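You operate a simulated robot arm through the tools that you are given. There is no shell and no other tool. Be economical: measure what you need, move in short steps, check, and stop when the job is done.

The job below is to be done with a simulated two-armed robot. You get a single attempt, and the scene is never put back.

## Task
Pick up the grease brush with one hand, pass it to the other hand and put it in the inside of the sliding tray. Shut the top cupboard door. Open the narrow drawer, take the pink sleeve and put it in the inside of the narrow drawer, then shut the drawer. Put the 25 spare collar from the top of the packing bench on the pink order card and the 30 spare collar on the low shelf of the rack. Take the labelled purple roll and leave it on the worktop under the pegs. Any order will do.

The check looks at the end state, three seconds after you hand in, the way a careful person would. Anything else that was tipped, shoved, dropped, spilled or broken makes it a failure.

## Robot
Two 6-joint arms with two-finger parallel grippers on one trunk, on a base that drives. Base frame: it is fixed to the floor where the robot stands at the start and does not move with it; the origin is under the middle of the robot, x ahead of it, y to its left, z up; the surface under the hand at the start is at about z = 0.823. Lengths are in m, angles in rad, forces in N, time in s.
The left shoulder is at the start at [0.28, 0.185, 1.08], the right one opposite. With the tool pointing down near the work surface each hand reaches from about 0.56 to 0.94 m from the robot's upright axis, wherever it stands, measured 20 degrees to its own side. Places, roughly: grease brush (3x3x17 cm) [0.8, 0, 0.9]; inside of the narrow drawer [-4.2, 0.7, 0.7]; inside of the sliding tray [-1.7, 0.5, 0.8]; labelled purple roll [-4.25, 0.75, 1]; low shelf of the rack (24x144 cm) [-1.36, 0.7, 0.14]; narrow drawer [-4.1, 0.7, 0.7]; pink order card [-4.5, 0, 0.75]; pink sleeve (8x8x6 cm) [-4.5, 0.3, 0.9]; spare collar [-4.25, 0.25, 0.75]; top cupboard door [-2.5, 0.6, 1.7]; worktop under the pegs (16x34 cm) [-1.94, 0.66, 0.8]. Payload 1.57 kg a hand.
The tool frame of a hand sits at the grasp point between the pads (the TCP): z along the fingers, y along the line on which they close. The tips reach 0.03 m beyond it. Largest opening 0.08 m; finger width 0.017, thickness 0.012; the body of the gripper, 0.04 by 0.082 m, starts 0.08 m behind the TCP.
Orientation is that of the tool frame in the base frame, as a unit quaternion [w, x, y, z]. With the fingers straight down and closing along the base's y, the tool's x points along the base's -x, its y along +y and its z along -z.

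## Interface
- The arms move only by the tool move_arm. It takes "left_increments", "right_increments" or both (then of equal length, played together; a hand with none holds still); each is a list of rows, each a list of 3 entries, a list of its own where there are three numbers: the finger opening in mm, from 0 to 80, then the shift along the base's x, y, z in mm, then the turn, a rotation vector about the base's x, y, z in rad. In form: [[grip, [tx, ty, tz], [rx, ry, rz]], ...]. A call has 1 to 12 rows; each row shifts and turns the commanded pose from where the row before left it. Rows are played at 5 a second. More than 0.05 m and 0.15 rad between two rows, or a gripper value outside its range, and nothing of the call is played. Where a pose cannot be reached the arm comes as near as it can. A force on the tool above 40 N (or 10 N above the force at the start of the call, whichever is more), or a blocked arm, ends the call early, and 0.2 s more pass. Each finger travels about 0.153 m/s and halts on what it meets, pressing with about 23 N; the grip force reading is that of the motor and also rises with nothing between the fingers. The clock runs only during rows and for 0.2 s after the last one: add rows that do not move to give the fingers time. The reply holds the time, the measured pose of the TCP, the force on the tool along the base axes, the opening and the grip force, in the units named above and with some noise, with the torque about the TCP (base axes, N m) and any sound that the robot's microphone picked up.
- Cameras (640 x 400 px; columns grow to the right, rows downward): "scene" is now at [0.2419, 0.0117, 1.5207]; the picture's right is [0.13, -0.99, 0.00], its down [-0.70, -0.09, -0.70] and it looks along [0.70, 0.09, -0.71] (base axes); focal length 253 px, centre (320, 200). "left" rides on the left gripper at [0.072, 0.007, -0.122] in its tool frame; the picture's right is [-0.09, 1.00, 0.00], its down [-0.84, -0.08, -0.54] and it looks along [-0.54, -0.05, 0.84] (tool axes); focal length 238 px, centre (320, 200). "right" rides on the right gripper at [0.072, -0.007, -0.122] in its tool frame; the picture's right is [0.09, 1.00, 0.00], its down [-0.84, 0.08, -0.54] and it looks along [-0.54, 0.05, 0.84] (tool axes); focal length 238 px, centre (320, 200).
- capture(camera): a new picture of that camera. It takes no simulated time.
- raise_lower(by): slides the trunk up (or, below 0, down) by that many m; the arms and the scene camera ride with it, the base frame stays. It gives what a move gives, with no picture.
- steer(legs): drives the robot by 1 to 6 legs, each [ahead, turn to the left] in m and rad, along the robot's own axes; the way and the turn of a leg run together, so that a leg with both is an arc; at most 1.5 m and 3.142 rad a leg. The arms and the cameras ride along, it lands a little off, and it stops where it bumps. It gives what a move gives.
- aim_head(pan, tilt): turns the head with the scene camera to pan (to the left, within 1.501 rad either way) and tilt (down, from -0.506 to 1.204), counted from straight ahead of the robot. It gives what a move gives.
- pixel_to_xyz(camera, pixels): for up to 12 pixels [column, row] of the newest picture of that camera ("zoom" is the newest enlarged one), the place [x, y, z] in the base frame of the surface seen there, good to about 0.002 m. It takes no simulated time.
- inspect(camera, box): a new picture of the part [left, top, right, bottom] of that camera's present view, enlarged. It takes no simulated time.
- job_done(): hands the job in; it is judged then, once.

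Keep the steps short. Do not move on a guess: measure, check each grasp and each placing, and mend mistakes. In all there are 138 turns and 172 pictures (those below and enlarged ones count). Leave the grippers open and the arms clear of the work at the hand-in unless told otherwise, and finish with a single line.

The tools are called after "Call:" by a JSON object that holds its "method" and its "body". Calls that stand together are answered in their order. move_arm: Moves the arms, as the interface text tells. Its arguments: {"type":"object","properties":{"left_increments":{"type":"array","items":{"type":"array"}},"right_increments":{"type":"array","items":{"type":"array"}}},"required":[]} The other tools are called the same way: raise_lower (by) slides the trunk up or down; steer (legs) drives the base; aim_head (pan, tilt) turns the head that bears the scene camera; capture (camera) takes a picture; pixel_to_xyz (camera, pixels) gives the place of the surface under pixels of a picture; inspect (camera, box) takes an enlarged picture of a part of a camera's view; job_done () hands the job in.

At the start:

```text
t: 0.0
left_tcp_pos: [0.5664, 0.224, 1.1556]
left_tcp_rot: [0.0, 0.001, 1.0, 0.0]
left_ft_force: [0.6, 0.1, 0.4]
left_wrist_torque: [-0.02, 0.01, -0.02]
left_finger_gap: 0.0799
left_gripper_force: 0.1
right_tcp_pos: [0.5751, -0.1991, 1.1543]
right_tcp_rot: [0.0, 0.0, 1.0, -0.001]
right_ft_force: [-1.0, 1.0, 0.0]
right_wrist_torque: [-0.01, 0.0, 0.02]
right_finger_gap: 0.0802
right_gripper_force: 0.1
trunk travel left (down, up): [-0.775, 0.215]
robot x, y, heading: [0.0029, -0.0019, 0.0]
head pan, tilt: [0.127, 0.791]
```

scene: 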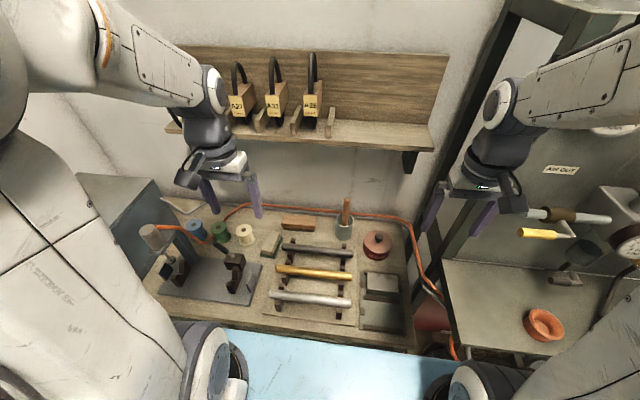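
right: 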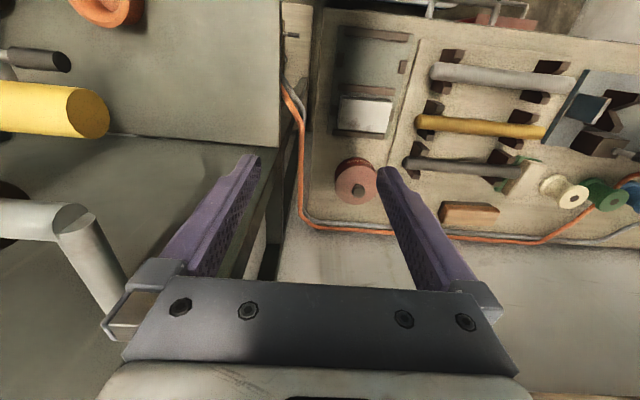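
left: 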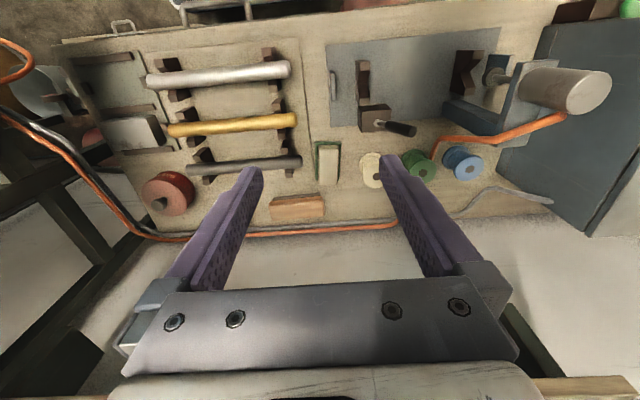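

I start at a workbench. A brush stands in a cup near (345,215). I'll zoom in on it and measure.

Call:
{"method": "inspect", "body": {"camera": "scene", "box": [240, 170, 440, 300]}}

Call:
{"method": "pixel_to_xyz", "body": {"camera": "scene", "pixels": [[347, 200], [346, 212], [344, 226], [344, 236], [336, 219], [353, 219], [300, 222], [377, 240], [314, 250], [330, 320]]}}

```text
3.08 times, centred on (340, 235) of scene
```

zoom: 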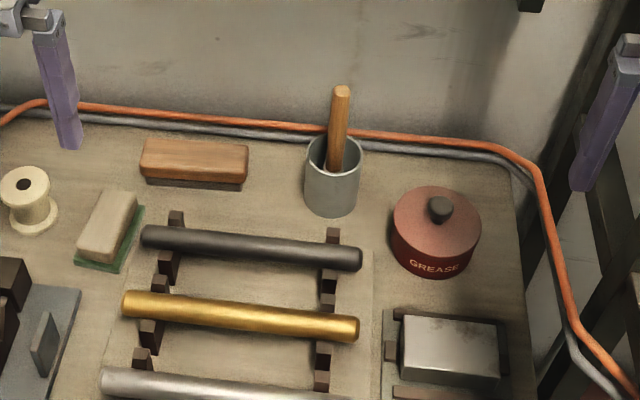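

```text
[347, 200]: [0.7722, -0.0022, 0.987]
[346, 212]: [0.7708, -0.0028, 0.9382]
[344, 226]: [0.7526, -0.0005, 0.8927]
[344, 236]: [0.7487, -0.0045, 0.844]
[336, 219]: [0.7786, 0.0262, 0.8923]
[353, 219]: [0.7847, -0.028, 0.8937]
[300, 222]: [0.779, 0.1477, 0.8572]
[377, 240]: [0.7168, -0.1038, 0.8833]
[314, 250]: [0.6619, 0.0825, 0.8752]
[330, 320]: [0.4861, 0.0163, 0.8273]
```

The handle sticks out at about (0.772, -0.002), from z 0.89 to 0.99+. I'll check the shelf clearance and the exact handle top.

Call:
{"method": "pixel_to_xyz", "body": {"camera": "scene", "pixels": [[300, 143], [340, 143], [420, 147], [312, 108], [309, 55], [347, 198], [410, 160], [265, 40], [345, 215], [347, 206]]}}

Call:
{"method": "inspect", "body": {"camera": "scene", "box": [315, 185, 375, 245]}}

```text
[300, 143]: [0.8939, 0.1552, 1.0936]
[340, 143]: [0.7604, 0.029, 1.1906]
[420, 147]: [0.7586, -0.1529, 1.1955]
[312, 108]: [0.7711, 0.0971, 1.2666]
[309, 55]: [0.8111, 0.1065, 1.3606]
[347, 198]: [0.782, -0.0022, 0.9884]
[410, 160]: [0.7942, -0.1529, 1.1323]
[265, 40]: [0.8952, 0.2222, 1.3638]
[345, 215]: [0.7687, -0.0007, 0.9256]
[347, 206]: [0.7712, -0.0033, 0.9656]
```

```text
6.67 times, centred on (345, 215) of scene
```

zoom: 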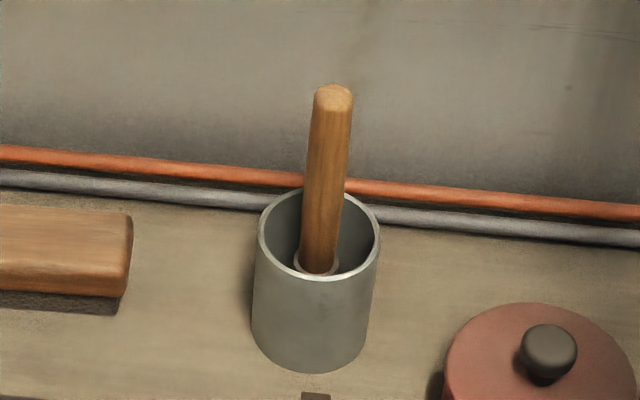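

The shelf edge (x 0.76, z 1.19) overhangs the brush, so I need a tilted approach from the front. I'll back the base up 0.15 m to make wrist room.

Call:
{"method": "steer", "body": {"legs": [[-0.15, 0]]}}

```text
t: 1.4
left_tcp_pos: [0.4175, 0.2241, 1.1548]
left_tcp_rot: [0.0, 0.001, 1.0, 0.001]
left_ft_force: [-0.6, 0.4, -0.1]
left_wrist_torque: [0.0, -0.01, 0.01]
left_finger_gap: 0.0799
left_gripper_force: 0.0
right_tcp_pos: [0.4253, -0.2009, 1.1559]
right_tcp_rot: [0.0, -0.001, 1.0, -0.001]
right_ft_force: [-0.3, 0.6, 0.4]
right_wrist_torque: [0.02, 0.06, -0.04]
right_finger_gap: 0.0803
right_gripper_force: 0.0
trunk travel left (down, up): [-0.775, 0.215]
robot x, y, heading: [-0.1465, 0.0008, -0.002]
head pan, tilt: [0.127, 0.791]
```

Now I tilt the right hand 60° forward and bring it to a pre-grasp point in front of the brush handle.

Call:
{"method": "move_arm", "body": {"right_increments": [[60, [27, 24.6, -12], [0, -0.131, 0]], [60, [27, 24.6, -12], [0, -0.131, 0]], [60, [27, 24.6, -12], [0, -0.131, 0]], [60, [27, 24.6, -12], [0, -0.131, 0]], [60, [27, 24.6, -12], [0, -0.131, 0]], [60, [27, 24.6, -12], [0, -0.131, 0]], [60, [27, 24.6, -12], [0, -0.131, 0]], [60, [27, 24.6, -12], [0, -0.131, 0]], [60, [0, 0, 0], [0, 0, 0]]]}}

Call:
{"method": "capture", "body": {"camera": "right"}}

Call:
{"method": "capture", "body": {"camera": "scene"}}

```text
t: 3.4
left_tcp_pos: [0.4171, 0.224, 1.1556]
left_tcp_rot: [0.0, 0.0, 1.0, 0.0]
left_ft_force: [-0.4, 0.9, -0.3]
left_wrist_torque: [-0.01, -0.01, -0.02]
left_finger_gap: 0.08
left_gripper_force: 0.1
right_tcp_pos: [0.6425, -0.003, 1.0585]
right_tcp_rot: [0.5, 0.0, 0.866, 0.0]
right_ft_force: [0.7, 0.6, -1.2]
right_wrist_torque: [0.02, -0.04, 0.01]
right_finger_gap: 0.06
right_gripper_force: 0.1
trunk travel left (down, up): [-0.775, 0.215]
robot x, y, heading: [-0.1504, -0.0021, 0.001]
head pan, tilt: [0.127, 0.791]
```

```text
166 pictures are left
```

right: 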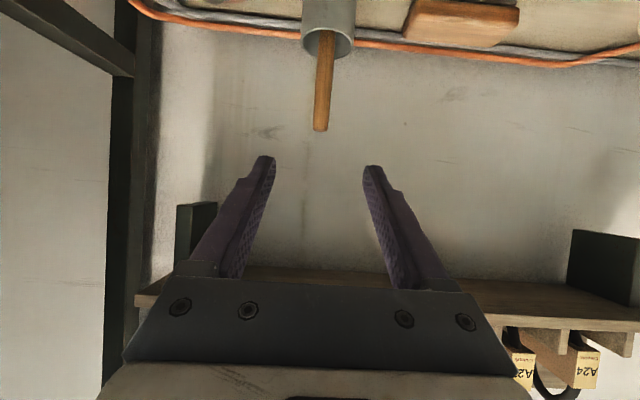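

```text
165 pictures are left
```

scene: 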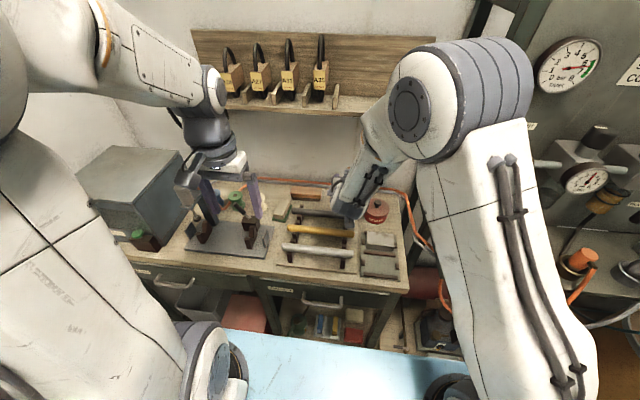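

The handle is centred between the fingers (col 320). I'll lower to z 0.955, then move forward.

Call:
{"method": "move_arm", "body": {"right_increments": [[60, [0, 0, -35], [0, 0, 0]], [60, [0, 0, -35], [0, 0, 0]], [60, [0, 0, -31], [0, 0, 0]], [60, [40, 0, 0], [0, 0, 0]], [60, [40, 0, 0], [0, 0, 0]], [60, [30, 0, 0], [0, 0, 0]], [60, [20, 0, 0], [0, 0, 0]], [60, [0, 0, 0], [0, 0, 0]]]}}

Call:
{"method": "capture", "body": {"camera": "right"}}

```text
t: 5.2
left_tcp_pos: [0.4172, 0.2238, 1.1566]
left_tcp_rot: [0.0, 0.001, 1.0, 0.0]
left_ft_force: [0.1, -0.4, -0.5]
left_wrist_torque: [0.02, -0.02, -0.03]
left_finger_gap: 0.0798
left_gripper_force: 0.1
right_tcp_pos: [0.7741, 0.0, 0.9593]
right_tcp_rot: [0.5, 0.0, 0.866, 0.0]
right_ft_force: [0.6, 0.2, -0.3]
right_wrist_torque: [-0.02, -0.02, -0.01]
right_finger_gap: 0.06
right_gripper_force: 0.1
right hand out of reach, approached as far as the arm can: row 3
trunk travel left (down, up): [-0.775, 0.215]
robot x, y, heading: [-0.1477, -0.0026, -0.002]
head pan, tilt: [0.127, 0.791]
```

```text
164 pictures are left
```

right: 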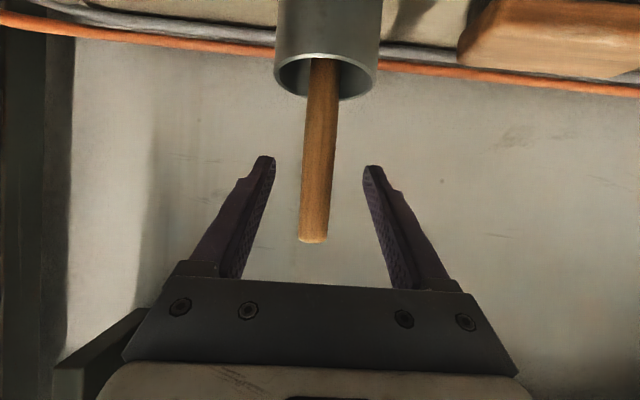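

Handle is between the fingers. Closing gently and waiting.

Call:
{"method": "move_arm", "body": {"right_increments": [[30, [0, 0, 0], [0, 0, 0]], [10, [0, 0, 0], [0, 0, 0]], [0, [0, 0, 0], [0, 0, 0]], [0, [0, 0, 0], [0, 0, 0]]]}}

Call:
{"method": "capture", "body": {"camera": "right"}}

```text
t: 6.2
left_tcp_pos: [0.4157, 0.2231, 1.1559]
left_tcp_rot: [0.0, 0.0, 1.0, 0.0]
left_ft_force: [-0.8, -0.5, 0.1]
left_wrist_torque: [-0.04, 0.0, -0.01]
left_finger_gap: 0.0802
left_gripper_force: 0.0
right_tcp_pos: [0.7731, 0.0003, 0.9593]
right_tcp_rot: [0.501, 0.0, 0.865, 0.0]
right_ft_force: [0.0, -0.1, 0.5]
right_wrist_torque: [0.02, -0.03, 0.0]
right_finger_gap: 0.0177
right_gripper_force: 23.3
trunk travel left (down, up): [-0.775, 0.215]
robot x, y, heading: [-0.146, -0.0007, -0.001]
head pan, tilt: [0.127, 0.791]
```

```text
163 pictures are left
```

right: 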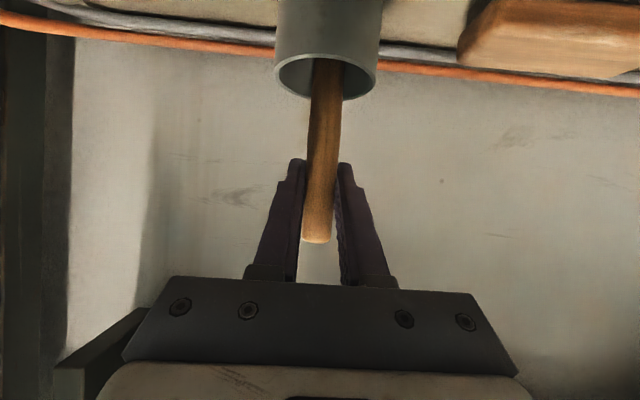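

Gripped (17.7 mm). Lift straight up 95 mm; the shelf underside leaves room.

Call:
{"method": "move_arm", "body": {"right_increments": [[0, [0, 0, 10], [0, 0, 0]], [0, [0, 0, 15], [0, 0, 0]], [0, [0, 0, 15], [0, 0, 0]], [0, [0, 0, 20], [0, 0, 0]], [0, [0, 0, 20], [0, 0, 0]], [0, [0, 0, 15], [0, 0, 0]], [0, [0, 0, 0], [0, 0, 0]]]}}

Call:
{"method": "capture", "body": {"camera": "right"}}

Call:
{"method": "capture", "body": {"camera": "scene"}}

```text
t: 7.8
left_tcp_pos: [0.4161, 0.2239, 1.1558]
left_tcp_rot: [0.0, 0.001, 1.0, -0.001]
left_ft_force: [-0.4, 0.6, -0.1]
left_wrist_torque: [-0.01, 0.0, 0.02]
left_finger_gap: 0.0801
left_gripper_force: 0.1
right_tcp_pos: [0.775, -0.0004, 1.0548]
right_tcp_rot: [0.5, 0.001, 0.866, 0.0]
right_ft_force: [-0.1, -0.3, 0.5]
right_wrist_torque: [0.0, 0.0, -0.02]
right_finger_gap: 0.0176
right_gripper_force: 23.3
trunk travel left (down, up): [-0.775, 0.215]
robot x, y, heading: [-0.1512, -0.002, 0.0]
head pan, tilt: [0.127, 0.791]
```

```text
162 pictures are left
```

right: 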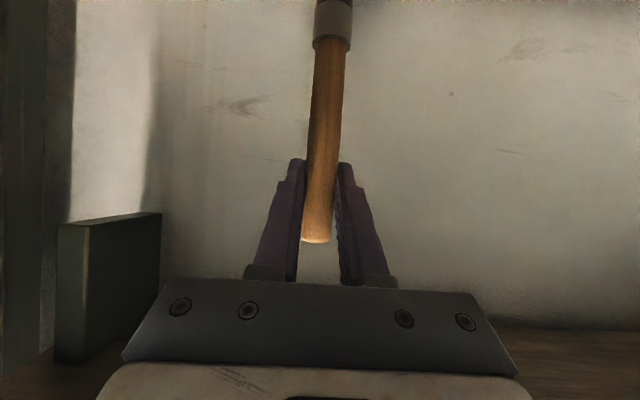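

```text
161 pictures are left
```

scene: 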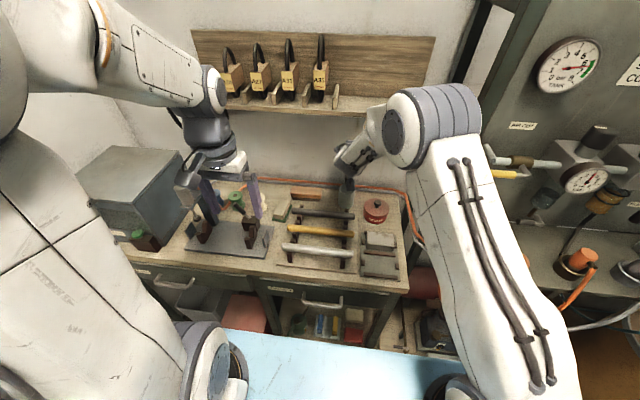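

I check whether the brush bottom has cleared the cup.

Call:
{"method": "inspect", "body": {"camera": "scene", "box": [310, 130, 390, 220]}}

```text
4.44 times, centred on (350, 175) of scene
```

zoom: 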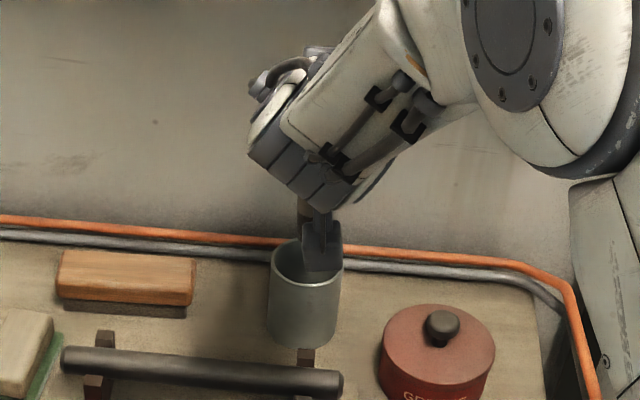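

Call:
{"method": "pixel_to_xyz", "body": {"camera": "zoom", "pixels": [[320, 262], [310, 266], [330, 262], [320, 235], [285, 262], [305, 210], [300, 285]]}}

```text
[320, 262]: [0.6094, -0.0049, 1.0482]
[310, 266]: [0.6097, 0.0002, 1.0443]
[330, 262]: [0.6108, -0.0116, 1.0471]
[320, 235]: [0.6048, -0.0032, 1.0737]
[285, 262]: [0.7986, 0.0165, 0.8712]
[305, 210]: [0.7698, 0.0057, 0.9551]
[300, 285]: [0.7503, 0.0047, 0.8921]
```

The camera blocks the view. By length (17 cm) the bottom is at about 0.92, above the rim at 0.893. I'll lift 20 mm more, then retreat.

Call:
{"method": "move_arm", "body": {"right_increments": [[0, [0, 0, 20], [0, 0, 0]], [0, [-20, 0, 0], [0, 0, 0]], [0, [-30, 0, 0], [0, 0, 0]], [0, [-40, 0, 0], [0, 0, 0]], [0, [-40, 0, 0], [0, 0, 0]], [0, [-20, 0, 0], [0, 0, 0]]]}}

Call:
{"method": "capture", "body": {"camera": "scene"}}

Call:
{"method": "capture", "body": {"camera": "left"}}

```text
t: 9.2
left_tcp_pos: [0.4172, 0.2241, 1.1552]
left_tcp_rot: [0.001, 0.0, 1.0, 0.0]
left_ft_force: [-0.1, 0.4, -0.2]
left_wrist_torque: [-0.02, -0.02, -0.03]
left_finger_gap: 0.0802
left_gripper_force: 0.1
right_tcp_pos: [0.6258, 0.0001, 1.0766]
right_tcp_rot: [0.501, 0.0, 0.866, 0.0]
right_ft_force: [-0.4, 0.9, -1.0]
right_wrist_torque: [0.0, 0.02, 0.0]
right_finger_gap: 0.0175
right_gripper_force: 23.2
trunk travel left (down, up): [-0.775, 0.215]
robot x, y, heading: [-0.1497, -0.0026, -0.0]
head pan, tilt: [0.127, 0.791]
```

```text
159 pictures are left
```

scene: 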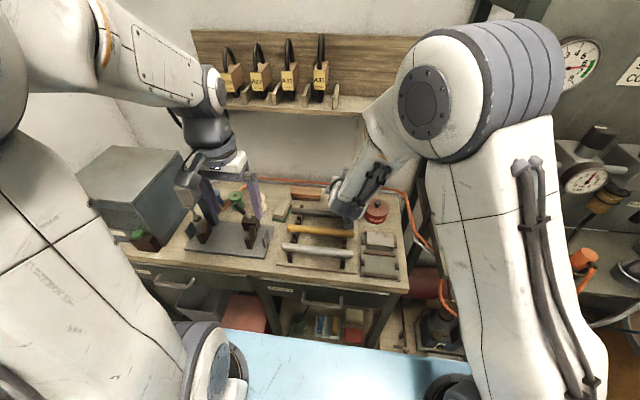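

```text
158 pictures are left
```

left: 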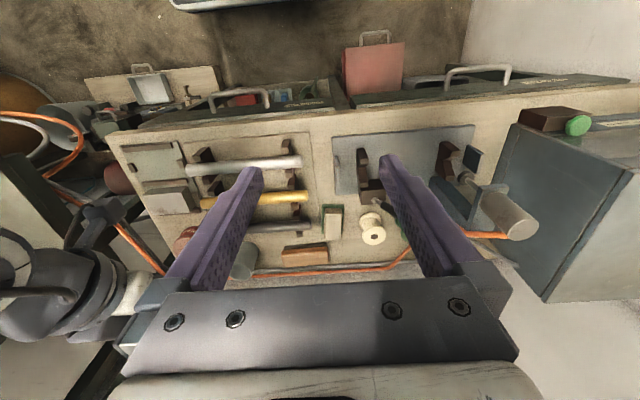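

The brush is clear and held at (0.626, 0, 1.077). Now I pitch the left hand forward, well away from the right one, before approaching from the left side for the handover.

Call:
{"method": "move_arm", "body": {"left_increments": [[60, [15, 4, -10], [0, -0.1428, 0]], [60, [15, 4, -10], [0, -0.1428, 0]], [60, [15, 4, -12], [0, -0.1428, 0]], [60, [15, 4, -12], [0, -0.1428, 0]], [60, [15, 4, -12], [0, -0.1428, 0]], [60, [15, 4, -12], [0, -0.1428, 0]], [60, [15, 4, -12], [0, -0.1428, 0]], [60, [15, 4, -12], [0, -0.1428, 0]], [60, [15, 4, -12], [0, -0.1428, 0]], [60, [15, 4, -12], [0, -0.1428, 0]], [60, [15, 4, -12], [0, -0.1428, 0]], [60, [0, 0, 0], [0, 0, 0]]]}}

```text
t: 11.8
left_tcp_pos: [0.6507, 0.316, 1.1208]
left_tcp_rot: [0.675, 0.007, 0.737, -0.024]
left_ft_force: [0.8, -0.3, -0.4]
left_wrist_torque: [-0.02, -0.02, 0.04]
left_finger_gap: 0.0599
left_gripper_force: 0.1
left hand out of reach, approached as far as the arm can: row 5, 6, 7, 8, 9, 10, 11
right_tcp_pos: [0.626, -0.0009, 1.0746]
right_tcp_rot: [0.501, 0.0, 0.865, 0.0]
right_ft_force: [0.1, 0.3, -0.6]
right_wrist_torque: [-0.01, 0.02, 0.0]
right_finger_gap: 0.0176
right_gripper_force: 23.0
trunk travel left (down, up): [-0.775, 0.215]
robot x, y, heading: [-0.1507, 0.0016, -0.001]
head pan, tilt: [0.127, 0.791]
```

The left hand is too near its shoulder when pointing forward. I'll move both hands 50 mm further forward while yawing the left one to point right.

Call:
{"method": "move_arm", "body": {"left_increments": [[60, [10, -8, 0], [0, 0, -0.1356]], [60, [10, -8, 0], [0, 0, -0.1356]], [60, [10, -8, 0], [0, 0, -0.1356]], [60, [10, -8, 0], [0, 0, -0.1356]], [60, [10, -8, 0], [0, 0, -0.1356]], [60, [0, -8, 0], [0, 0, -0.1356]], [60, [0, -8, 0], [0, 0, -0.1356]], [60, [0, -8, 0], [0, 0, -0.1356]], [60, [0, -8, 0], [0, 0, -0.1356]], [60, [0, 0, 0], [0, 0, 0]]], "right_increments": [[0, [10, 0, 0], [0, 0, 0]], [0, [10, 0, 0], [0, 0, 0]], [0, [10, 0, 0], [0, 0, 0]], [0, [10, 0, 0], [0, 0, 0]], [0, [10, 0, 0], [0, 0, 0]], [0, [0, 0, 0], [0, 0, 0]], [0, [0, 0, 0], [0, 0, 0]], [0, [0, 0, 0], [0, 0, 0]], [0, [0, 0, 0], [0, 0, 0]], [0, [0, 0, 0], [0, 0, 0]]]}}

Call:
{"method": "capture", "body": {"camera": "left"}}

Call:
{"method": "capture", "body": {"camera": "scene"}}

```text
t: 14.0
left_tcp_pos: [0.6993, 0.2435, 1.1209]
left_tcp_rot: [0.547, 0.431, 0.596, -0.399]
left_ft_force: [0.3, 0.5, -0.2]
left_wrist_torque: [0.0, 0.02, 0.02]
left_finger_gap: 0.0601
left_gripper_force: 0.0
right_tcp_pos: [0.6755, 0.0006, 1.0748]
right_tcp_rot: [0.5, 0.0, 0.866, 0.0]
right_ft_force: [1.0, -0.4, -0.3]
right_wrist_torque: [0.0, 0.02, -0.01]
right_finger_gap: 0.0174
right_gripper_force: 22.8
trunk travel left (down, up): [-0.775, 0.215]
robot x, y, heading: [-0.1467, -0.0024, 0.0]
head pan, tilt: [0.127, 0.791]
```

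```text
157 pictures are left
```

left: 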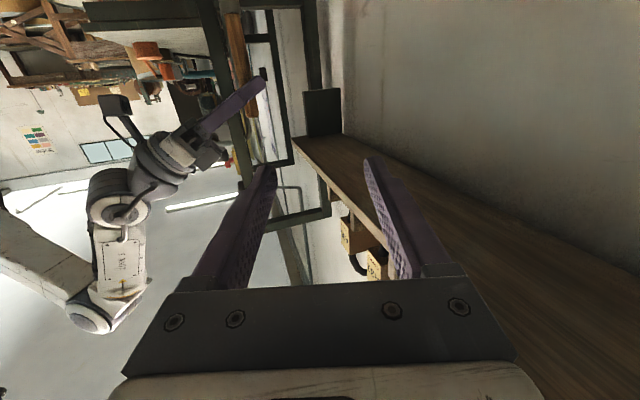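

```text
156 pictures are left
```

scene: 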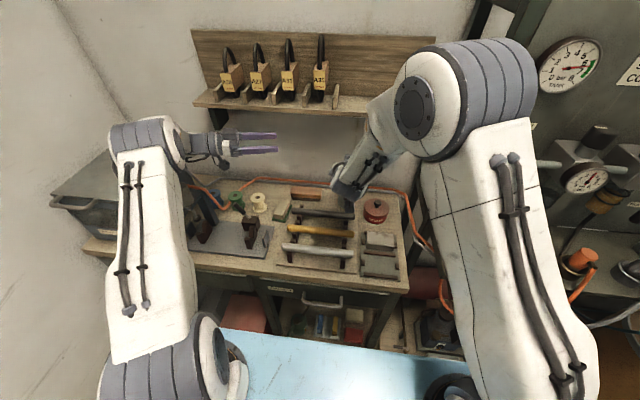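

Left now points right and slightly down, at (0.699,0.2435,1.121). The brush hangs at x≈0.674, y≈0. I'll move to a pre-grasp point 0.12 m short of it, at z≈1.03.

Call:
{"method": "move_arm", "body": {"left_increments": [[60, [-16, -20, -22], [0, 0, 0]], [60, [-16, -20, -22], [0, 0, 0]], [60, [-16, -30, -22], [0, 0, 0]], [60, [-16, -30, -22], [0, 0, 0]], [60, [0, -28, 0], [0, 0, 0]], [60, [0, 0, 0], [0, 0, 0]]]}}

Call:
{"method": "capture", "body": {"camera": "left"}}

Call:
{"method": "inspect", "body": {"camera": "scene", "box": [200, 110, 420, 250]}}

```text
t: 15.4
left_tcp_pos: [0.6358, 0.1154, 1.0324]
left_tcp_rot: [0.548, 0.43, 0.596, -0.398]
left_ft_force: [-0.3, -0.4, 0.3]
left_wrist_torque: [-0.02, -0.01, -0.02]
left_finger_gap: 0.06
left_gripper_force: 0.1
right_tcp_pos: [0.6749, -0.0003, 1.0756]
right_tcp_rot: [0.5, 0.0, 0.866, 0.0]
right_ft_force: [-0.3, 0.5, -0.3]
right_wrist_torque: [-0.02, 0.03, 0.03]
right_finger_gap: 0.0178
right_gripper_force: 23.1
trunk travel left (down, up): [-0.775, 0.215]
robot x, y, heading: [-0.1512, 0.0011, -0.001]
head pan, tilt: [0.127, 0.791]
```

```text
155 pictures are left
```

left: 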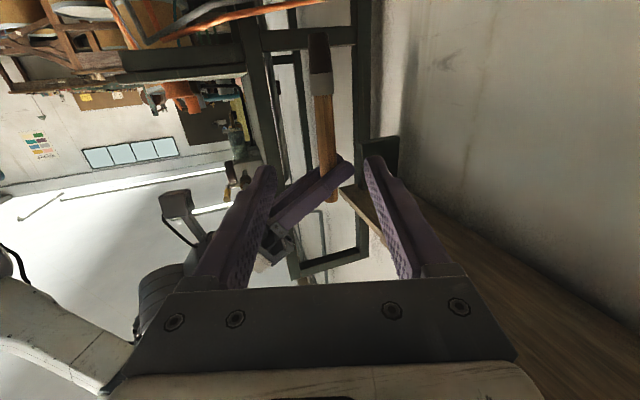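

```text
2.86 times, centred on (310, 180) of scene
```

zoom: 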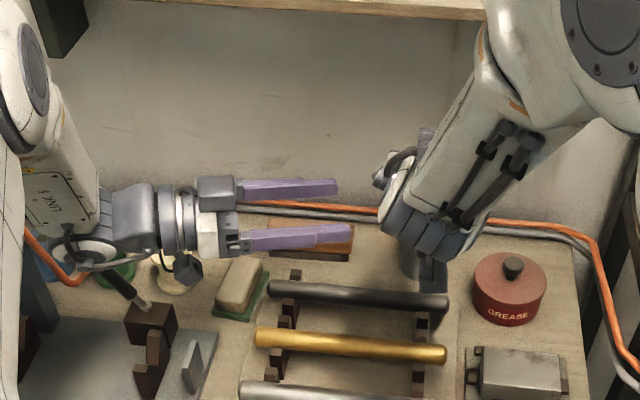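

The left camera sees the brush upside down: handle near (327,130), ferrule at (321,85). Measuring it.

Call:
{"method": "pixel_to_xyz", "body": {"camera": "left", "pixels": [[325, 110], [327, 130], [329, 150], [321, 85], [318, 50], [333, 197]]}}

```text
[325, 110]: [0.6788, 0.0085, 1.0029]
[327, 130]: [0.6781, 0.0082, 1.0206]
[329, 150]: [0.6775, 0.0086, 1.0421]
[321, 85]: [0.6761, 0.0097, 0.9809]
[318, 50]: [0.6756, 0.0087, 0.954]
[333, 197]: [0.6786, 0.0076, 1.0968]
```

Brush axis ≈ (0.678, 0). I'll approach along the fingers to z 1.016.

Call:
{"method": "move_arm", "body": {"left_increments": [[60, [4, 0, -14], [0, 0, 0]], [60, [12, -38, 0], [0, 0, 0]], [60, [12, -38, 0], [0, 0, 0]], [60, [13, -37, -2], [0, 0, 0]], [60, [0, 0, 0], [0, 0, 0]]]}}

Call:
{"method": "capture", "body": {"camera": "left"}}

```text
t: 16.6
left_tcp_pos: [0.6768, 0.0022, 1.0181]
left_tcp_rot: [0.548, 0.431, 0.597, -0.398]
left_ft_force: [-1.7, -0.9, 0.5]
left_wrist_torque: [-0.01, 0.01, 0.0]
left_finger_gap: 0.0598
left_gripper_force: 0.1
right_tcp_pos: [0.6754, -0.0002, 1.076]
right_tcp_rot: [0.501, 0.0, 0.865, 0.0]
right_ft_force: [0.3, -0.8, -0.3]
right_wrist_torque: [0.01, 0.0, 0.0]
right_finger_gap: 0.0174
right_gripper_force: 23.2
trunk travel left (down, up): [-0.775, 0.215]
robot x, y, heading: [-0.1491, -0.0008, -0.003]
head pan, tilt: [0.127, 0.791]
```

```text
153 pictures are left
```

left: 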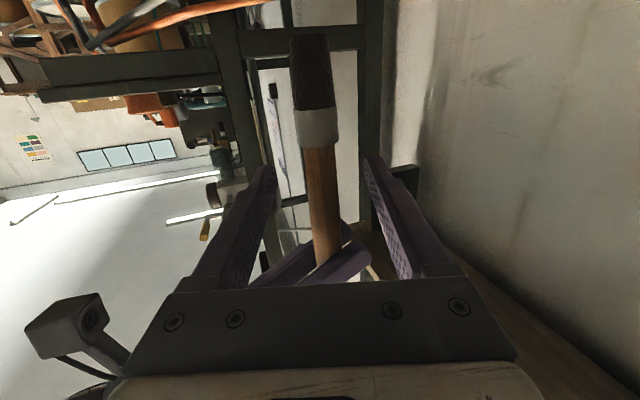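

Brush is between the left fingers. Closing left.

Call:
{"method": "move_arm", "body": {"left_increments": [[30, [0, 0, 0], [0, 0, 0]], [10, [0, 0, 0], [0, 0, 0]], [0, [0, 0, 0], [0, 0, 0]], [0, [0, 0, 0], [0, 0, 0]], [0, [0, 0, 0], [0, 0, 0]]]}}

Call:
{"method": "capture", "body": {"camera": "left"}}

```text
t: 17.8
left_tcp_pos: [0.6764, 0.0031, 1.0169]
left_tcp_rot: [0.549, 0.429, 0.597, -0.398]
left_ft_force: [14.3, 1.2, -5.4]
left_wrist_torque: [0.0, 0.22, 0.04]
left_finger_gap: 0.0178
left_gripper_force: 23.1
right_tcp_pos: [0.6757, -0.0006, 1.0744]
right_tcp_rot: [0.499, 0.0, 0.866, 0.0]
right_ft_force: [-14.6, 0.7, 5.3]
right_wrist_torque: [-0.05, 0.6, 0.02]
right_finger_gap: 0.0177
right_gripper_force: 23.6
trunk travel left (down, up): [-0.775, 0.215]
robot x, y, heading: [-0.1494, 0.0007, 0.005]
head pan, tilt: [0.127, 0.791]
```

```text
152 pictures are left
```

left: 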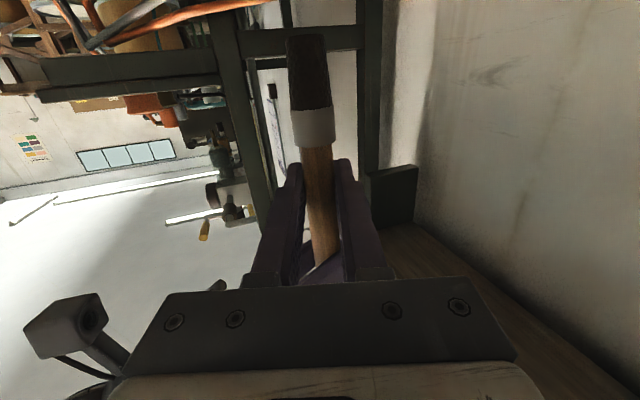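

Both hold it. I'll open the right hand and withdraw it back along its fingers.

Call:
{"method": "move_arm", "body": {"right_increments": [[40, [0, 0, 0], [0, 0, 0]], [60, [0, 0, 0], [0, 0, 0]], [60, [-26, 0, 15], [0, 0, 0]], [60, [-35, 0, 20], [0, 0, 0]], [60, [-35, 0, 20], [0, 0, 0]], [60, [-20, -20, 20], [0, 0, 0]], [60, [-10, -40, 0], [0, 0, 0]]]}}

Call:
{"method": "capture", "body": {"camera": "left"}}

```text
t: 19.4
left_tcp_pos: [0.6751, 0.0032, 1.0172]
left_tcp_rot: [0.548, 0.43, 0.596, -0.399]
left_ft_force: [-0.2, -0.7, -0.3]
left_wrist_torque: [-0.02, 0.04, 0.02]
left_finger_gap: 0.0174
left_gripper_force: 22.8
right_tcp_pos: [0.5488, -0.0591, 1.1504]
right_tcp_rot: [0.501, 0.0, 0.866, 0.0]
right_ft_force: [0.2, 0.6, 0.0]
right_wrist_torque: [0.0, 0.02, 0.0]
right_finger_gap: 0.06
right_gripper_force: 0.0
trunk travel left (down, up): [-0.775, 0.215]
robot x, y, heading: [-0.1506, 0.0007, 0.001]
head pan, tilt: [0.127, 0.791]
```

```text
151 pictures are left
```

left: 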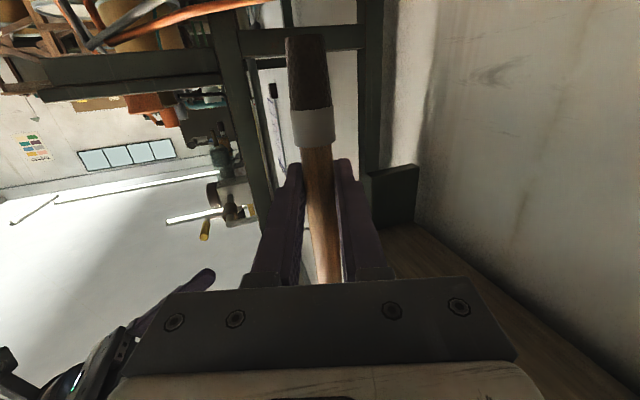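

Handover done. I'll fold the right hand to tool-down while the left moves left and up, then re-orient the left hand tool-down.

Call:
{"method": "move_arm", "body": {"right_increments": [[60, [-15.5, -17.6, 0], [0, 0.131, 0]], [60, [-15.5, -17.6, 0], [0, 0.131, 0]], [60, [-15.5, -17.6, 0], [0, 0.131, 0]], [60, [-15.5, -17.6, 0], [0, 0.131, 0]], [60, [-15.5, -17.6, 0], [0, 0.131, 0]], [60, [-15.5, -17.6, 0], [0, 0.131, 0]], [60, [-15.5, -17.6, 0], [0, 0.131, 0]], [60, [-15.5, -17.6, 0], [0, 0.131, 0]], [60, [0, 0, 0], [0, 0, 0]]], "left_increments": [[0, [-5, 20, 5], [0, 0, 0]], [0, [-5, 30, 10], [0, 0, 0]], [0, [-5, 30, 15], [0, 0, 0]], [0, [-5, 30, 15], [0, 0, 0]], [0, [-5, 20, 15], [0, 0, 0]], [0, [-5, 20, 20], [0, 0, 0]], [0, [-5, 20, 20], [0, 0, 0]], [0, [0, 20, 20], [0, 0, 0]], [0, [0, 0, 10], [0, 0, 0]]]}}

Call:
{"method": "move_arm", "body": {"left_increments": [[0, [-15, 3, 0], [0.1288, 0.0419, 0]], [0, [-15, 3, 0], [0.1288, 0.0419, 0]], [0, [-15, 3, 0], [0.1288, 0.0419, 0]], [0, [-15, 3, 0], [0.1288, 0.0419, 0]], [0, [-15, 3, 0], [0.1288, 0.0419, 0]], [0, [-15, 3, 0], [0.1288, 0.0419, 0]], [0, [-15, 3, 0], [0.1288, 0.0419, 0]], [0, [-15, 3, 0], [0.1288, 0.0419, 0]], [0, [-15, 3, 0], [0.1288, 0.0419, 0]], [0, [-15, 3, 0], [0.1288, 0.0419, 0]], [0, [-15, 3, 0], [0.1288, 0.0419, 0]], [0, [0, 0, 0], [0, 0, 0]]]}}

```text
t: 21.4
left_tcp_pos: [0.6422, 0.1916, 1.1476]
left_tcp_rot: [0.548, 0.431, 0.596, -0.399]
left_ft_force: [-0.4, 0.1, -0.1]
left_wrist_torque: [0.0, 0.03, 0.0]
left_finger_gap: 0.0177
left_gripper_force: 22.8
right_tcp_pos: [0.4381, -0.1923, 1.1499]
right_tcp_rot: [0.052, 0.0, 0.999, -0.015]
right_ft_force: [0.7, 0.0, -0.2]
right_wrist_torque: [-0.04, 0.03, -0.01]
right_finger_gap: 0.0598
right_gripper_force: 0.1
right hand out of reach, approached as far as the arm can: row 3, 4
trunk travel left (down, up): [-0.775, 0.215]
robot x, y, heading: [-0.1501, -0.0004, 0.003]
head pan, tilt: [0.127, 0.791]
```

```text
t: 24.0
left_tcp_pos: [0.4774, 0.2243, 1.1463]
left_tcp_rot: [0.0, 0.586, 0.81, 0.002]
left_ft_force: [-0.1, 0.4, -0.6]
left_wrist_torque: [0.03, -0.01, -0.04]
left_finger_gap: 0.0175
left_gripper_force: 23.0
right_tcp_pos: [0.4381, -0.1929, 1.1499]
right_tcp_rot: [0.052, 0.001, 0.999, -0.015]
right_ft_force: [0.0, 0.5, -0.9]
right_wrist_torque: [0.04, 0.01, -0.01]
right_finger_gap: 0.0601
right_gripper_force: 0.0
trunk travel left (down, up): [-0.775, 0.215]
robot x, y, heading: [-0.1486, 0.0031, -0.001]
head pan, tilt: [0.127, 0.791]
```

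Call:
{"method": "move_arm", "body": {"left_increments": [[0, [-6.5, 0, 1], [0, 0, 0.1396]], [0, [-6.5, 0, 1], [0, 0, 0.1396]], [0, [-6.5, 0, 1], [0, 0, 0.1396]], [0, [-6.5, 0, 1], [0, 0, 0.1396]], [0, [-6.5, 0, 1], [0, 0, 0.1396]], [0, [-6.5, 0, 1], [0, 0, 0.1396]], [0, [-6.5, 0, 1], [0, 0, 0.1396]], [0, [-6.5, 0, 1], [0, 0, 0.1396]], [0, [-6.5, 0, 1], [0, 0, 0.1396]], [0, [0, 0, 0], [0, 0, 0]]], "right_increments": [[60, [0, 0, 0], [0, 0.104, 0.03]], [60, [0, 0, 0], [0, 0, 0]], [60, [0, 0, 0], [0, 0, 0]], [60, [0, 0, 0], [0, 0, 0]], [60, [0, 0, 0], [0, 0, 0]], [60, [0, 0, 0], [0, 0, 0]], [60, [0, 0, 0], [0, 0, 0]], [60, [0, 0, 0], [0, 0, 0]], [60, [0, 0, 0], [0, 0, 0]], [60, [0, 0, 0], [0, 0, 0]]]}}

Call:
{"method": "aim_head", "body": {"pan": 1.5, "tilt": 0.5}}

Call:
{"method": "capture", "body": {"camera": "scene"}}

Call:
{"method": "capture", "body": {"camera": "left"}}

```text
t: 26.2
left_tcp_pos: [0.4174, 0.2248, 1.1551]
left_tcp_rot: [0.0, -0.003, 1.0, 0.002]
left_ft_force: [-0.1, -0.5, -0.7]
left_wrist_torque: [0.0, 0.0, 0.02]
left_finger_gap: 0.0173
left_gripper_force: 22.4
right_tcp_pos: [0.4386, -0.193, 1.1492]
right_tcp_rot: [0.001, -0.015, 1.0, -0.015]
right_ft_force: [0.3, 0.6, -0.7]
right_wrist_torque: [0.05, -0.02, 0.02]
right_finger_gap: 0.06
right_gripper_force: 0.1
trunk travel left (down, up): [-0.775, 0.215]
robot x, y, heading: [-0.1478, -0.0017, 0.004]
head pan, tilt: [0.127, 0.791]
```

```text
t: 27.7
left_tcp_pos: [0.4196, 0.2253, 1.1556]
left_tcp_rot: [0.0, -0.002, 1.0, 0.002]
left_ft_force: [-0.1, -0.6, -0.4]
left_wrist_torque: [0.0, 0.0, -0.01]
left_finger_gap: 0.0177
left_gripper_force: 22.6
right_tcp_pos: [0.4378, -0.1925, 1.1503]
right_tcp_rot: [0.002, -0.015, 1.0, -0.015]
right_ft_force: [0.4, -0.2, -0.5]
right_wrist_torque: [0.0, -0.02, 0.01]
right_finger_gap: 0.0602
right_gripper_force: 0.0
trunk travel left (down, up): [-0.775, 0.215]
robot x, y, heading: [-0.147, -0.0014, -0.005]
head pan, tilt: [1.499, 0.499]
```

```text
150 pictures are left
```

scene: 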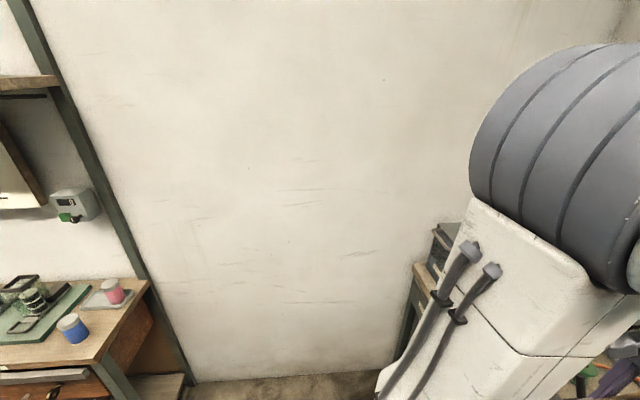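

```text
149 pictures are left
```

left: 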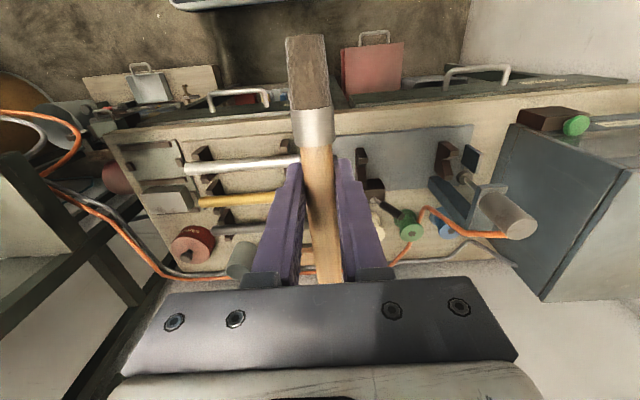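

I'll check the right side for free floor before turning.

Call:
{"method": "aim_head", "body": {"pan": -1.5, "tilt": 0.5}}

Call:
{"method": "capture", "body": {"camera": "scene"}}

```text
t: 30.3
left_tcp_pos: [0.4174, 0.2241, 1.156]
left_tcp_rot: [0.0, -0.001, 1.0, 0.002]
left_ft_force: [-0.4, 1.0, -0.6]
left_wrist_torque: [0.0, 0.03, -0.01]
left_finger_gap: 0.0177
left_gripper_force: 23.5
right_tcp_pos: [0.4387, -0.1928, 1.1501]
right_tcp_rot: [0.001, -0.015, 1.0, -0.015]
right_ft_force: [0.2, 0.5, 0.0]
right_wrist_torque: [-0.04, -0.01, -0.02]
right_finger_gap: 0.0598
right_gripper_force: 0.1
trunk travel left (down, up): [-0.775, 0.215]
robot x, y, heading: [-0.1503, -0.0005, -0.002]
head pan, tilt: [-1.499, 0.499]
```

```text
148 pictures are left
```

scene: 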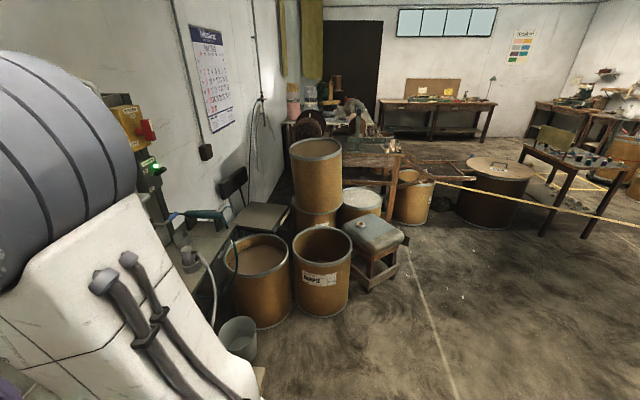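

Call:
{"method": "pixel_to_xyz", "body": {"camera": "scene", "pixels": [[320, 310], [400, 250], [380, 275], [240, 355], [430, 330], [500, 230], [550, 235], [600, 250], [450, 180]]}}

Call:
{"method": "steer", "body": {"legs": [[-0.35, 0], [0, 1.0]]}}

Call:
{"method": "aim_head", "body": {"pan": 0.9, "tilt": 0.5}}

Call:
{"method": "capture", "body": {"camera": "scene"}}

```text
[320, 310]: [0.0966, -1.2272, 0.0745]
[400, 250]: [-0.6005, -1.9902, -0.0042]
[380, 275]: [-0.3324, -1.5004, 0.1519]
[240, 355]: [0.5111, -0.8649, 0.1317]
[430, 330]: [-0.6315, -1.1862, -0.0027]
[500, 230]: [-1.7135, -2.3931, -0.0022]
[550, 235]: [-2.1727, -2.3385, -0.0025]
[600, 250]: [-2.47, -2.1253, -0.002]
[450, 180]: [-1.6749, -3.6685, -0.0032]
```

```text
t: 35.1
left_tcp_pos: [-0.3743, 0.5981, 1.1559]
left_tcp_rot: [-0.001, -0.476, 0.879, 0.001]
left_ft_force: [0.1, -0.5, -0.3]
left_wrist_torque: [0.04, -0.01, 0.04]
left_finger_gap: 0.0178
left_gripper_force: 22.8
right_tcp_pos: [-0.0165, 0.3859, 1.1486]
right_tcp_rot: [0.008, -0.488, 0.873, -0.012]
right_ft_force: [0.1, -0.1, -0.2]
right_wrist_torque: [0.02, 0.0, -0.01]
right_finger_gap: 0.0599
right_gripper_force: 0.0
trunk travel left (down, up): [-0.775, 0.215]
robot x, y, heading: [-0.5004, 0.0034, 0.989]
head pan, tilt: [-1.499, 0.499]
```

```text
t: 37.3
left_tcp_pos: [-0.3753, 0.5978, 1.155]
left_tcp_rot: [-0.002, -0.476, 0.879, 0.002]
left_ft_force: [-0.3, 1.0, 0.2]
left_wrist_torque: [-0.01, 0.02, -0.05]
left_finger_gap: 0.0174
left_gripper_force: 22.9
right_tcp_pos: [-0.0162, 0.385, 1.1493]
right_tcp_rot: [0.008, -0.488, 0.873, -0.013]
right_ft_force: [0.4, -0.3, -0.9]
right_wrist_torque: [0.0, -0.04, 0.03]
right_finger_gap: 0.0604
right_gripper_force: 0.0
trunk travel left (down, up): [-0.775, 0.215]
robot x, y, heading: [-0.5003, 0.0004, 0.996]
head pan, tilt: [0.901, 0.499]
```

```text
147 pictures are left
```

scene: 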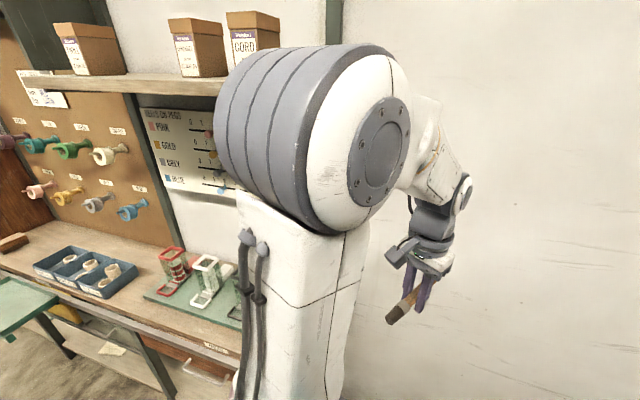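

I'll back away from the wall, face +y, and look at the whole station.

Call:
{"method": "steer", "body": {"legs": [[-0.45, 0], [0, 0.575]]}}

Call:
{"method": "aim_head", "body": {"pan": 0.75, "tilt": 0.4}}

Call:
{"method": "capture", "body": {"camera": "scene"}}

```text
t: 41.6
left_tcp_pos: [-0.9695, 0.1913, 1.1561]
left_tcp_rot: [-0.002, -0.707, 0.707, 0.0]
left_ft_force: [-0.4, 0.3, 0.5]
left_wrist_torque: [0.02, 0.04, -0.02]
left_finger_gap: 0.0177
left_gripper_force: 22.7
right_tcp_pos: [-0.552, 0.2102, 1.1489]
right_tcp_rot: [-0.011, 0.716, -0.698, 0.01]
right_ft_force: [0.5, -0.2, 0.3]
right_wrist_torque: [-0.02, 0.0, -0.02]
right_finger_gap: 0.06
right_gripper_force: 0.0
trunk travel left (down, up): [-0.775, 0.215]
robot x, y, heading: [-0.7479, -0.3769, 1.572]
head pan, tilt: [0.901, 0.499]
```

```text
t: 42.3
left_tcp_pos: [-0.9683, 0.1913, 1.1564]
left_tcp_rot: [0.001, 0.708, -0.706, -0.002]
left_ft_force: [0.5, -0.1, -0.9]
left_wrist_torque: [0.02, 0.0, 0.03]
left_finger_gap: 0.0177
left_gripper_force: 23.2
right_tcp_pos: [-0.5511, 0.2108, 1.1506]
right_tcp_rot: [-0.011, 0.716, -0.698, 0.009]
right_ft_force: [0.7, -0.6, -0.2]
right_wrist_torque: [0.01, -0.01, -0.01]
right_finger_gap: 0.0599
right_gripper_force: 0.0
trunk travel left (down, up): [-0.775, 0.215]
robot x, y, heading: [-0.7454, -0.3783, 1.569]
head pan, tilt: [0.75, 0.4]
```

```text
146 pictures are left
```

scene: 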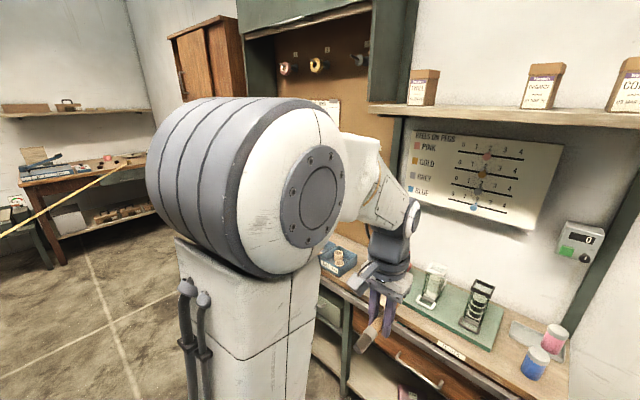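

Next I turn toward -x and look along the way.

Call:
{"method": "steer", "body": {"legs": [[0, 1.3]]}}

Call:
{"method": "aim_head", "body": {"pan": -0.3, "tilt": 0.4}}

Call:
{"method": "capture", "body": {"camera": "scene"}}

```text
t: 45.9
left_tcp_pos: [-1.3543, -0.4396, 1.1567]
left_tcp_rot: [0.002, 0.991, -0.134, 0.0]
left_ft_force: [0.7, -0.5, -0.4]
left_wrist_torque: [-0.01, -0.03, 0.01]
left_finger_gap: 0.0175
left_gripper_force: 23.0
right_tcp_pos: [-1.2603, -0.0336, 1.1492]
right_tcp_rot: [-0.015, 0.992, -0.123, 0.001]
right_ft_force: [-0.1, 0.4, -0.7]
right_wrist_torque: [-0.02, 0.01, 0.03]
right_finger_gap: 0.06
right_gripper_force: 0.0
trunk travel left (down, up): [-0.775, 0.215]
robot x, y, heading: [-0.7447, -0.3748, 2.873]
head pan, tilt: [0.75, 0.4]
```

```text
t: 47.2
left_tcp_pos: [-1.3551, -0.4405, 1.1556]
left_tcp_rot: [0.002, 0.991, -0.134, -0.001]
left_ft_force: [0.5, 0.8, -0.6]
left_wrist_torque: [0.02, 0.03, 0.01]
left_finger_gap: 0.018
left_gripper_force: 23.1
right_tcp_pos: [-1.2611, -0.0326, 1.1492]
right_tcp_rot: [-0.015, 0.992, -0.122, 0.001]
right_ft_force: [-0.8, -0.3, -0.2]
right_wrist_torque: [-0.01, -0.04, 0.01]
right_finger_gap: 0.0598
right_gripper_force: 0.0
trunk travel left (down, up): [-0.775, 0.215]
robot x, y, heading: [-0.7477, -0.3782, 2.872]
head pan, tilt: [-0.3, 0.4]
```

```text
145 pictures are left
```

scene: 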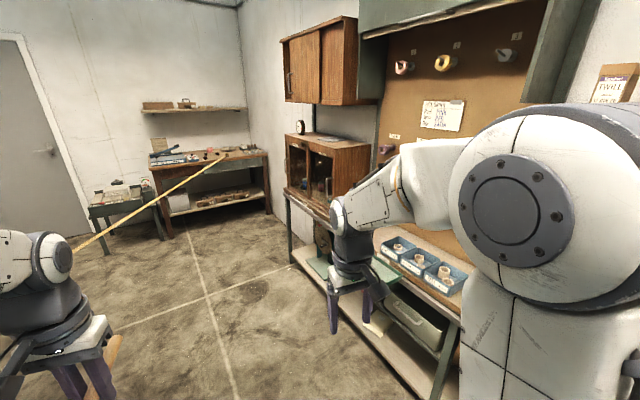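

Call:
{"method": "pixel_to_xyz", "body": {"camera": "scene", "pixels": [[85, 243], [150, 202], [215, 160], [225, 157], [262, 212], [170, 235], [135, 212], [330, 265], [385, 270], [290, 265], [320, 80], [300, 70]]}}

Call:
{"method": "inspect", "body": {"camera": "scene", "box": [60, 80, 360, 270]}}

```text
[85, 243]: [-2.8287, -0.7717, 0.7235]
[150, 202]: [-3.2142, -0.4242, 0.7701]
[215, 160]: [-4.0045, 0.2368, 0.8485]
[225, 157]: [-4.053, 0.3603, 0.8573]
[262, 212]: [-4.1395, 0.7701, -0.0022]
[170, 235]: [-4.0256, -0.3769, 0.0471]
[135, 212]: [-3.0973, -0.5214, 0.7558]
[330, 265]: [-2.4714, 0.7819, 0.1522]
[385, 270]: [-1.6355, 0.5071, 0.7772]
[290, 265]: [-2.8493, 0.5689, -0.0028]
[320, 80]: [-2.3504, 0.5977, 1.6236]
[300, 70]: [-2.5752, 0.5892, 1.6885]
```

```text
2.11 times, centred on (210, 175) of scene
```

zoom: 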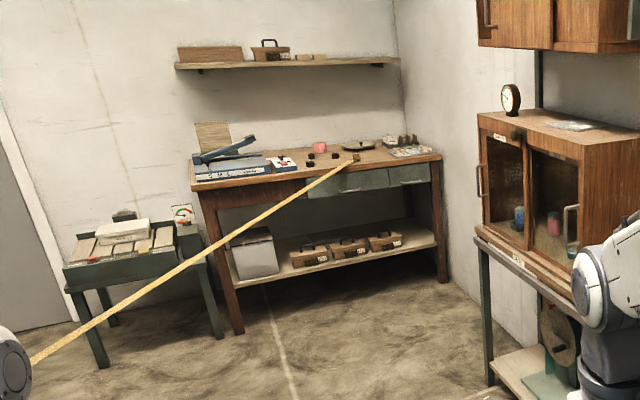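

I drive to about (-1.44,-0.3) and face +y, in front of the sliding tray.

Call:
{"method": "steer", "body": {"legs": [[0, 0.158], [0.7, 0], [0, -1.459]]}}

Call:
{"method": "aim_head", "body": {"pan": 0.2, "tilt": 0.6}}

Call:
{"method": "capture", "body": {"camera": "scene"}}

Call:
{"method": "capture", "body": {"camera": "left"}}

```text
t: 55.3
left_tcp_pos: [-1.6603, 0.2718, 1.1571]
left_tcp_rot: [-0.001, -0.705, 0.71, 0.002]
left_ft_force: [0.0, -0.3, -0.7]
left_wrist_torque: [-0.04, 0.02, 0.01]
left_finger_gap: 0.018
left_gripper_force: 23.3
right_tcp_pos: [-1.2432, 0.287, 1.1499]
right_tcp_rot: [-0.011, 0.713, -0.701, 0.01]
right_ft_force: [0.3, -0.9, -0.8]
right_wrist_torque: [-0.04, 0.0, 0.04]
right_finger_gap: 0.0599
right_gripper_force: 0.1
trunk travel left (down, up): [-0.775, 0.215]
robot x, y, heading: [-1.4458, -0.3006, 1.564]
head pan, tilt: [-0.3, 0.4]
```

```text
t: 56.2
left_tcp_pos: [-1.661, 0.2734, 1.1559]
left_tcp_rot: [-0.001, -0.704, 0.71, 0.002]
left_ft_force: [0.3, 0.1, -0.5]
left_wrist_torque: [0.0, 0.02, 0.03]
left_finger_gap: 0.0178
left_gripper_force: 23.0
right_tcp_pos: [-1.2437, 0.2866, 1.1501]
right_tcp_rot: [-0.012, 0.713, -0.701, 0.01]
right_ft_force: [-0.2, 0.5, -0.1]
right_wrist_torque: [-0.04, -0.01, -0.03]
right_finger_gap: 0.0599
right_gripper_force: 0.2
trunk travel left (down, up): [-0.775, 0.215]
robot x, y, heading: [-1.4409, -0.3001, 1.565]
head pan, tilt: [0.201, 0.6]
```

```text
143 pictures are left
```

scene: 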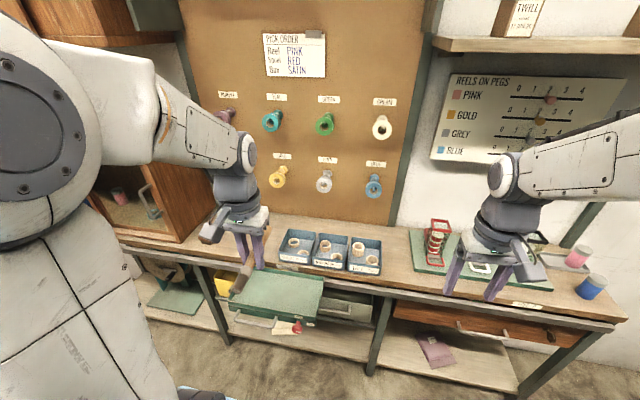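

```text
142 pictures are left
```

left: 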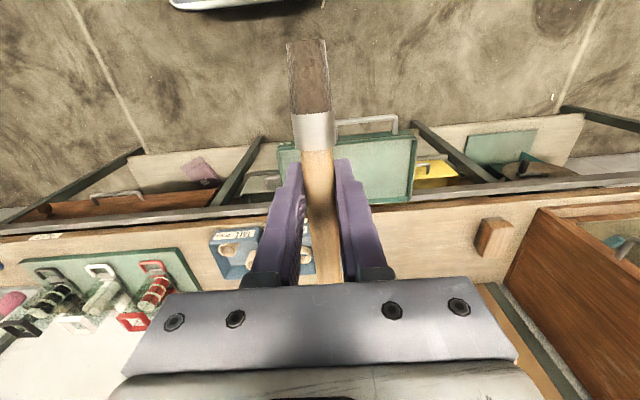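

The green tray is pulled out. Measuring the tray surface, rims and worktop.

Call:
{"method": "pixel_to_xyz", "body": {"camera": "scene", "pixels": [[285, 290], [300, 300], [268, 305], [260, 273], [325, 280], [312, 318], [300, 312], [230, 300], [290, 275], [243, 285], [240, 300], [285, 325]]}}

Call:
{"method": "inspect", "body": {"camera": "scene", "box": [190, 210, 400, 350]}}

```text
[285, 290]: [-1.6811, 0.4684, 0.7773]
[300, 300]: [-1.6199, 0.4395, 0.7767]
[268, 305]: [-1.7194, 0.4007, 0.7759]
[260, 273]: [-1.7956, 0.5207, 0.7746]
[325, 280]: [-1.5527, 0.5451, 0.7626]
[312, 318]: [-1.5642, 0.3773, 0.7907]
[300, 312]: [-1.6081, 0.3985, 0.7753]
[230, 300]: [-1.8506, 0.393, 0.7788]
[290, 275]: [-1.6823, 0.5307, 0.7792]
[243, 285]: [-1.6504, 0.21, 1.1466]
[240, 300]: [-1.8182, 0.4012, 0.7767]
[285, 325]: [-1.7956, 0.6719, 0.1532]
```

```text
2.86 times, centred on (295, 280) of scene
```

zoom: 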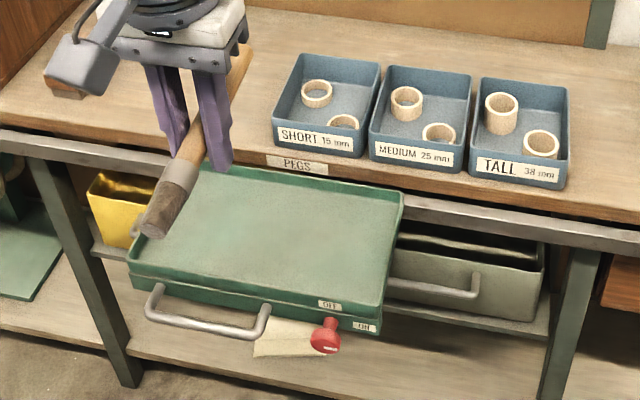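

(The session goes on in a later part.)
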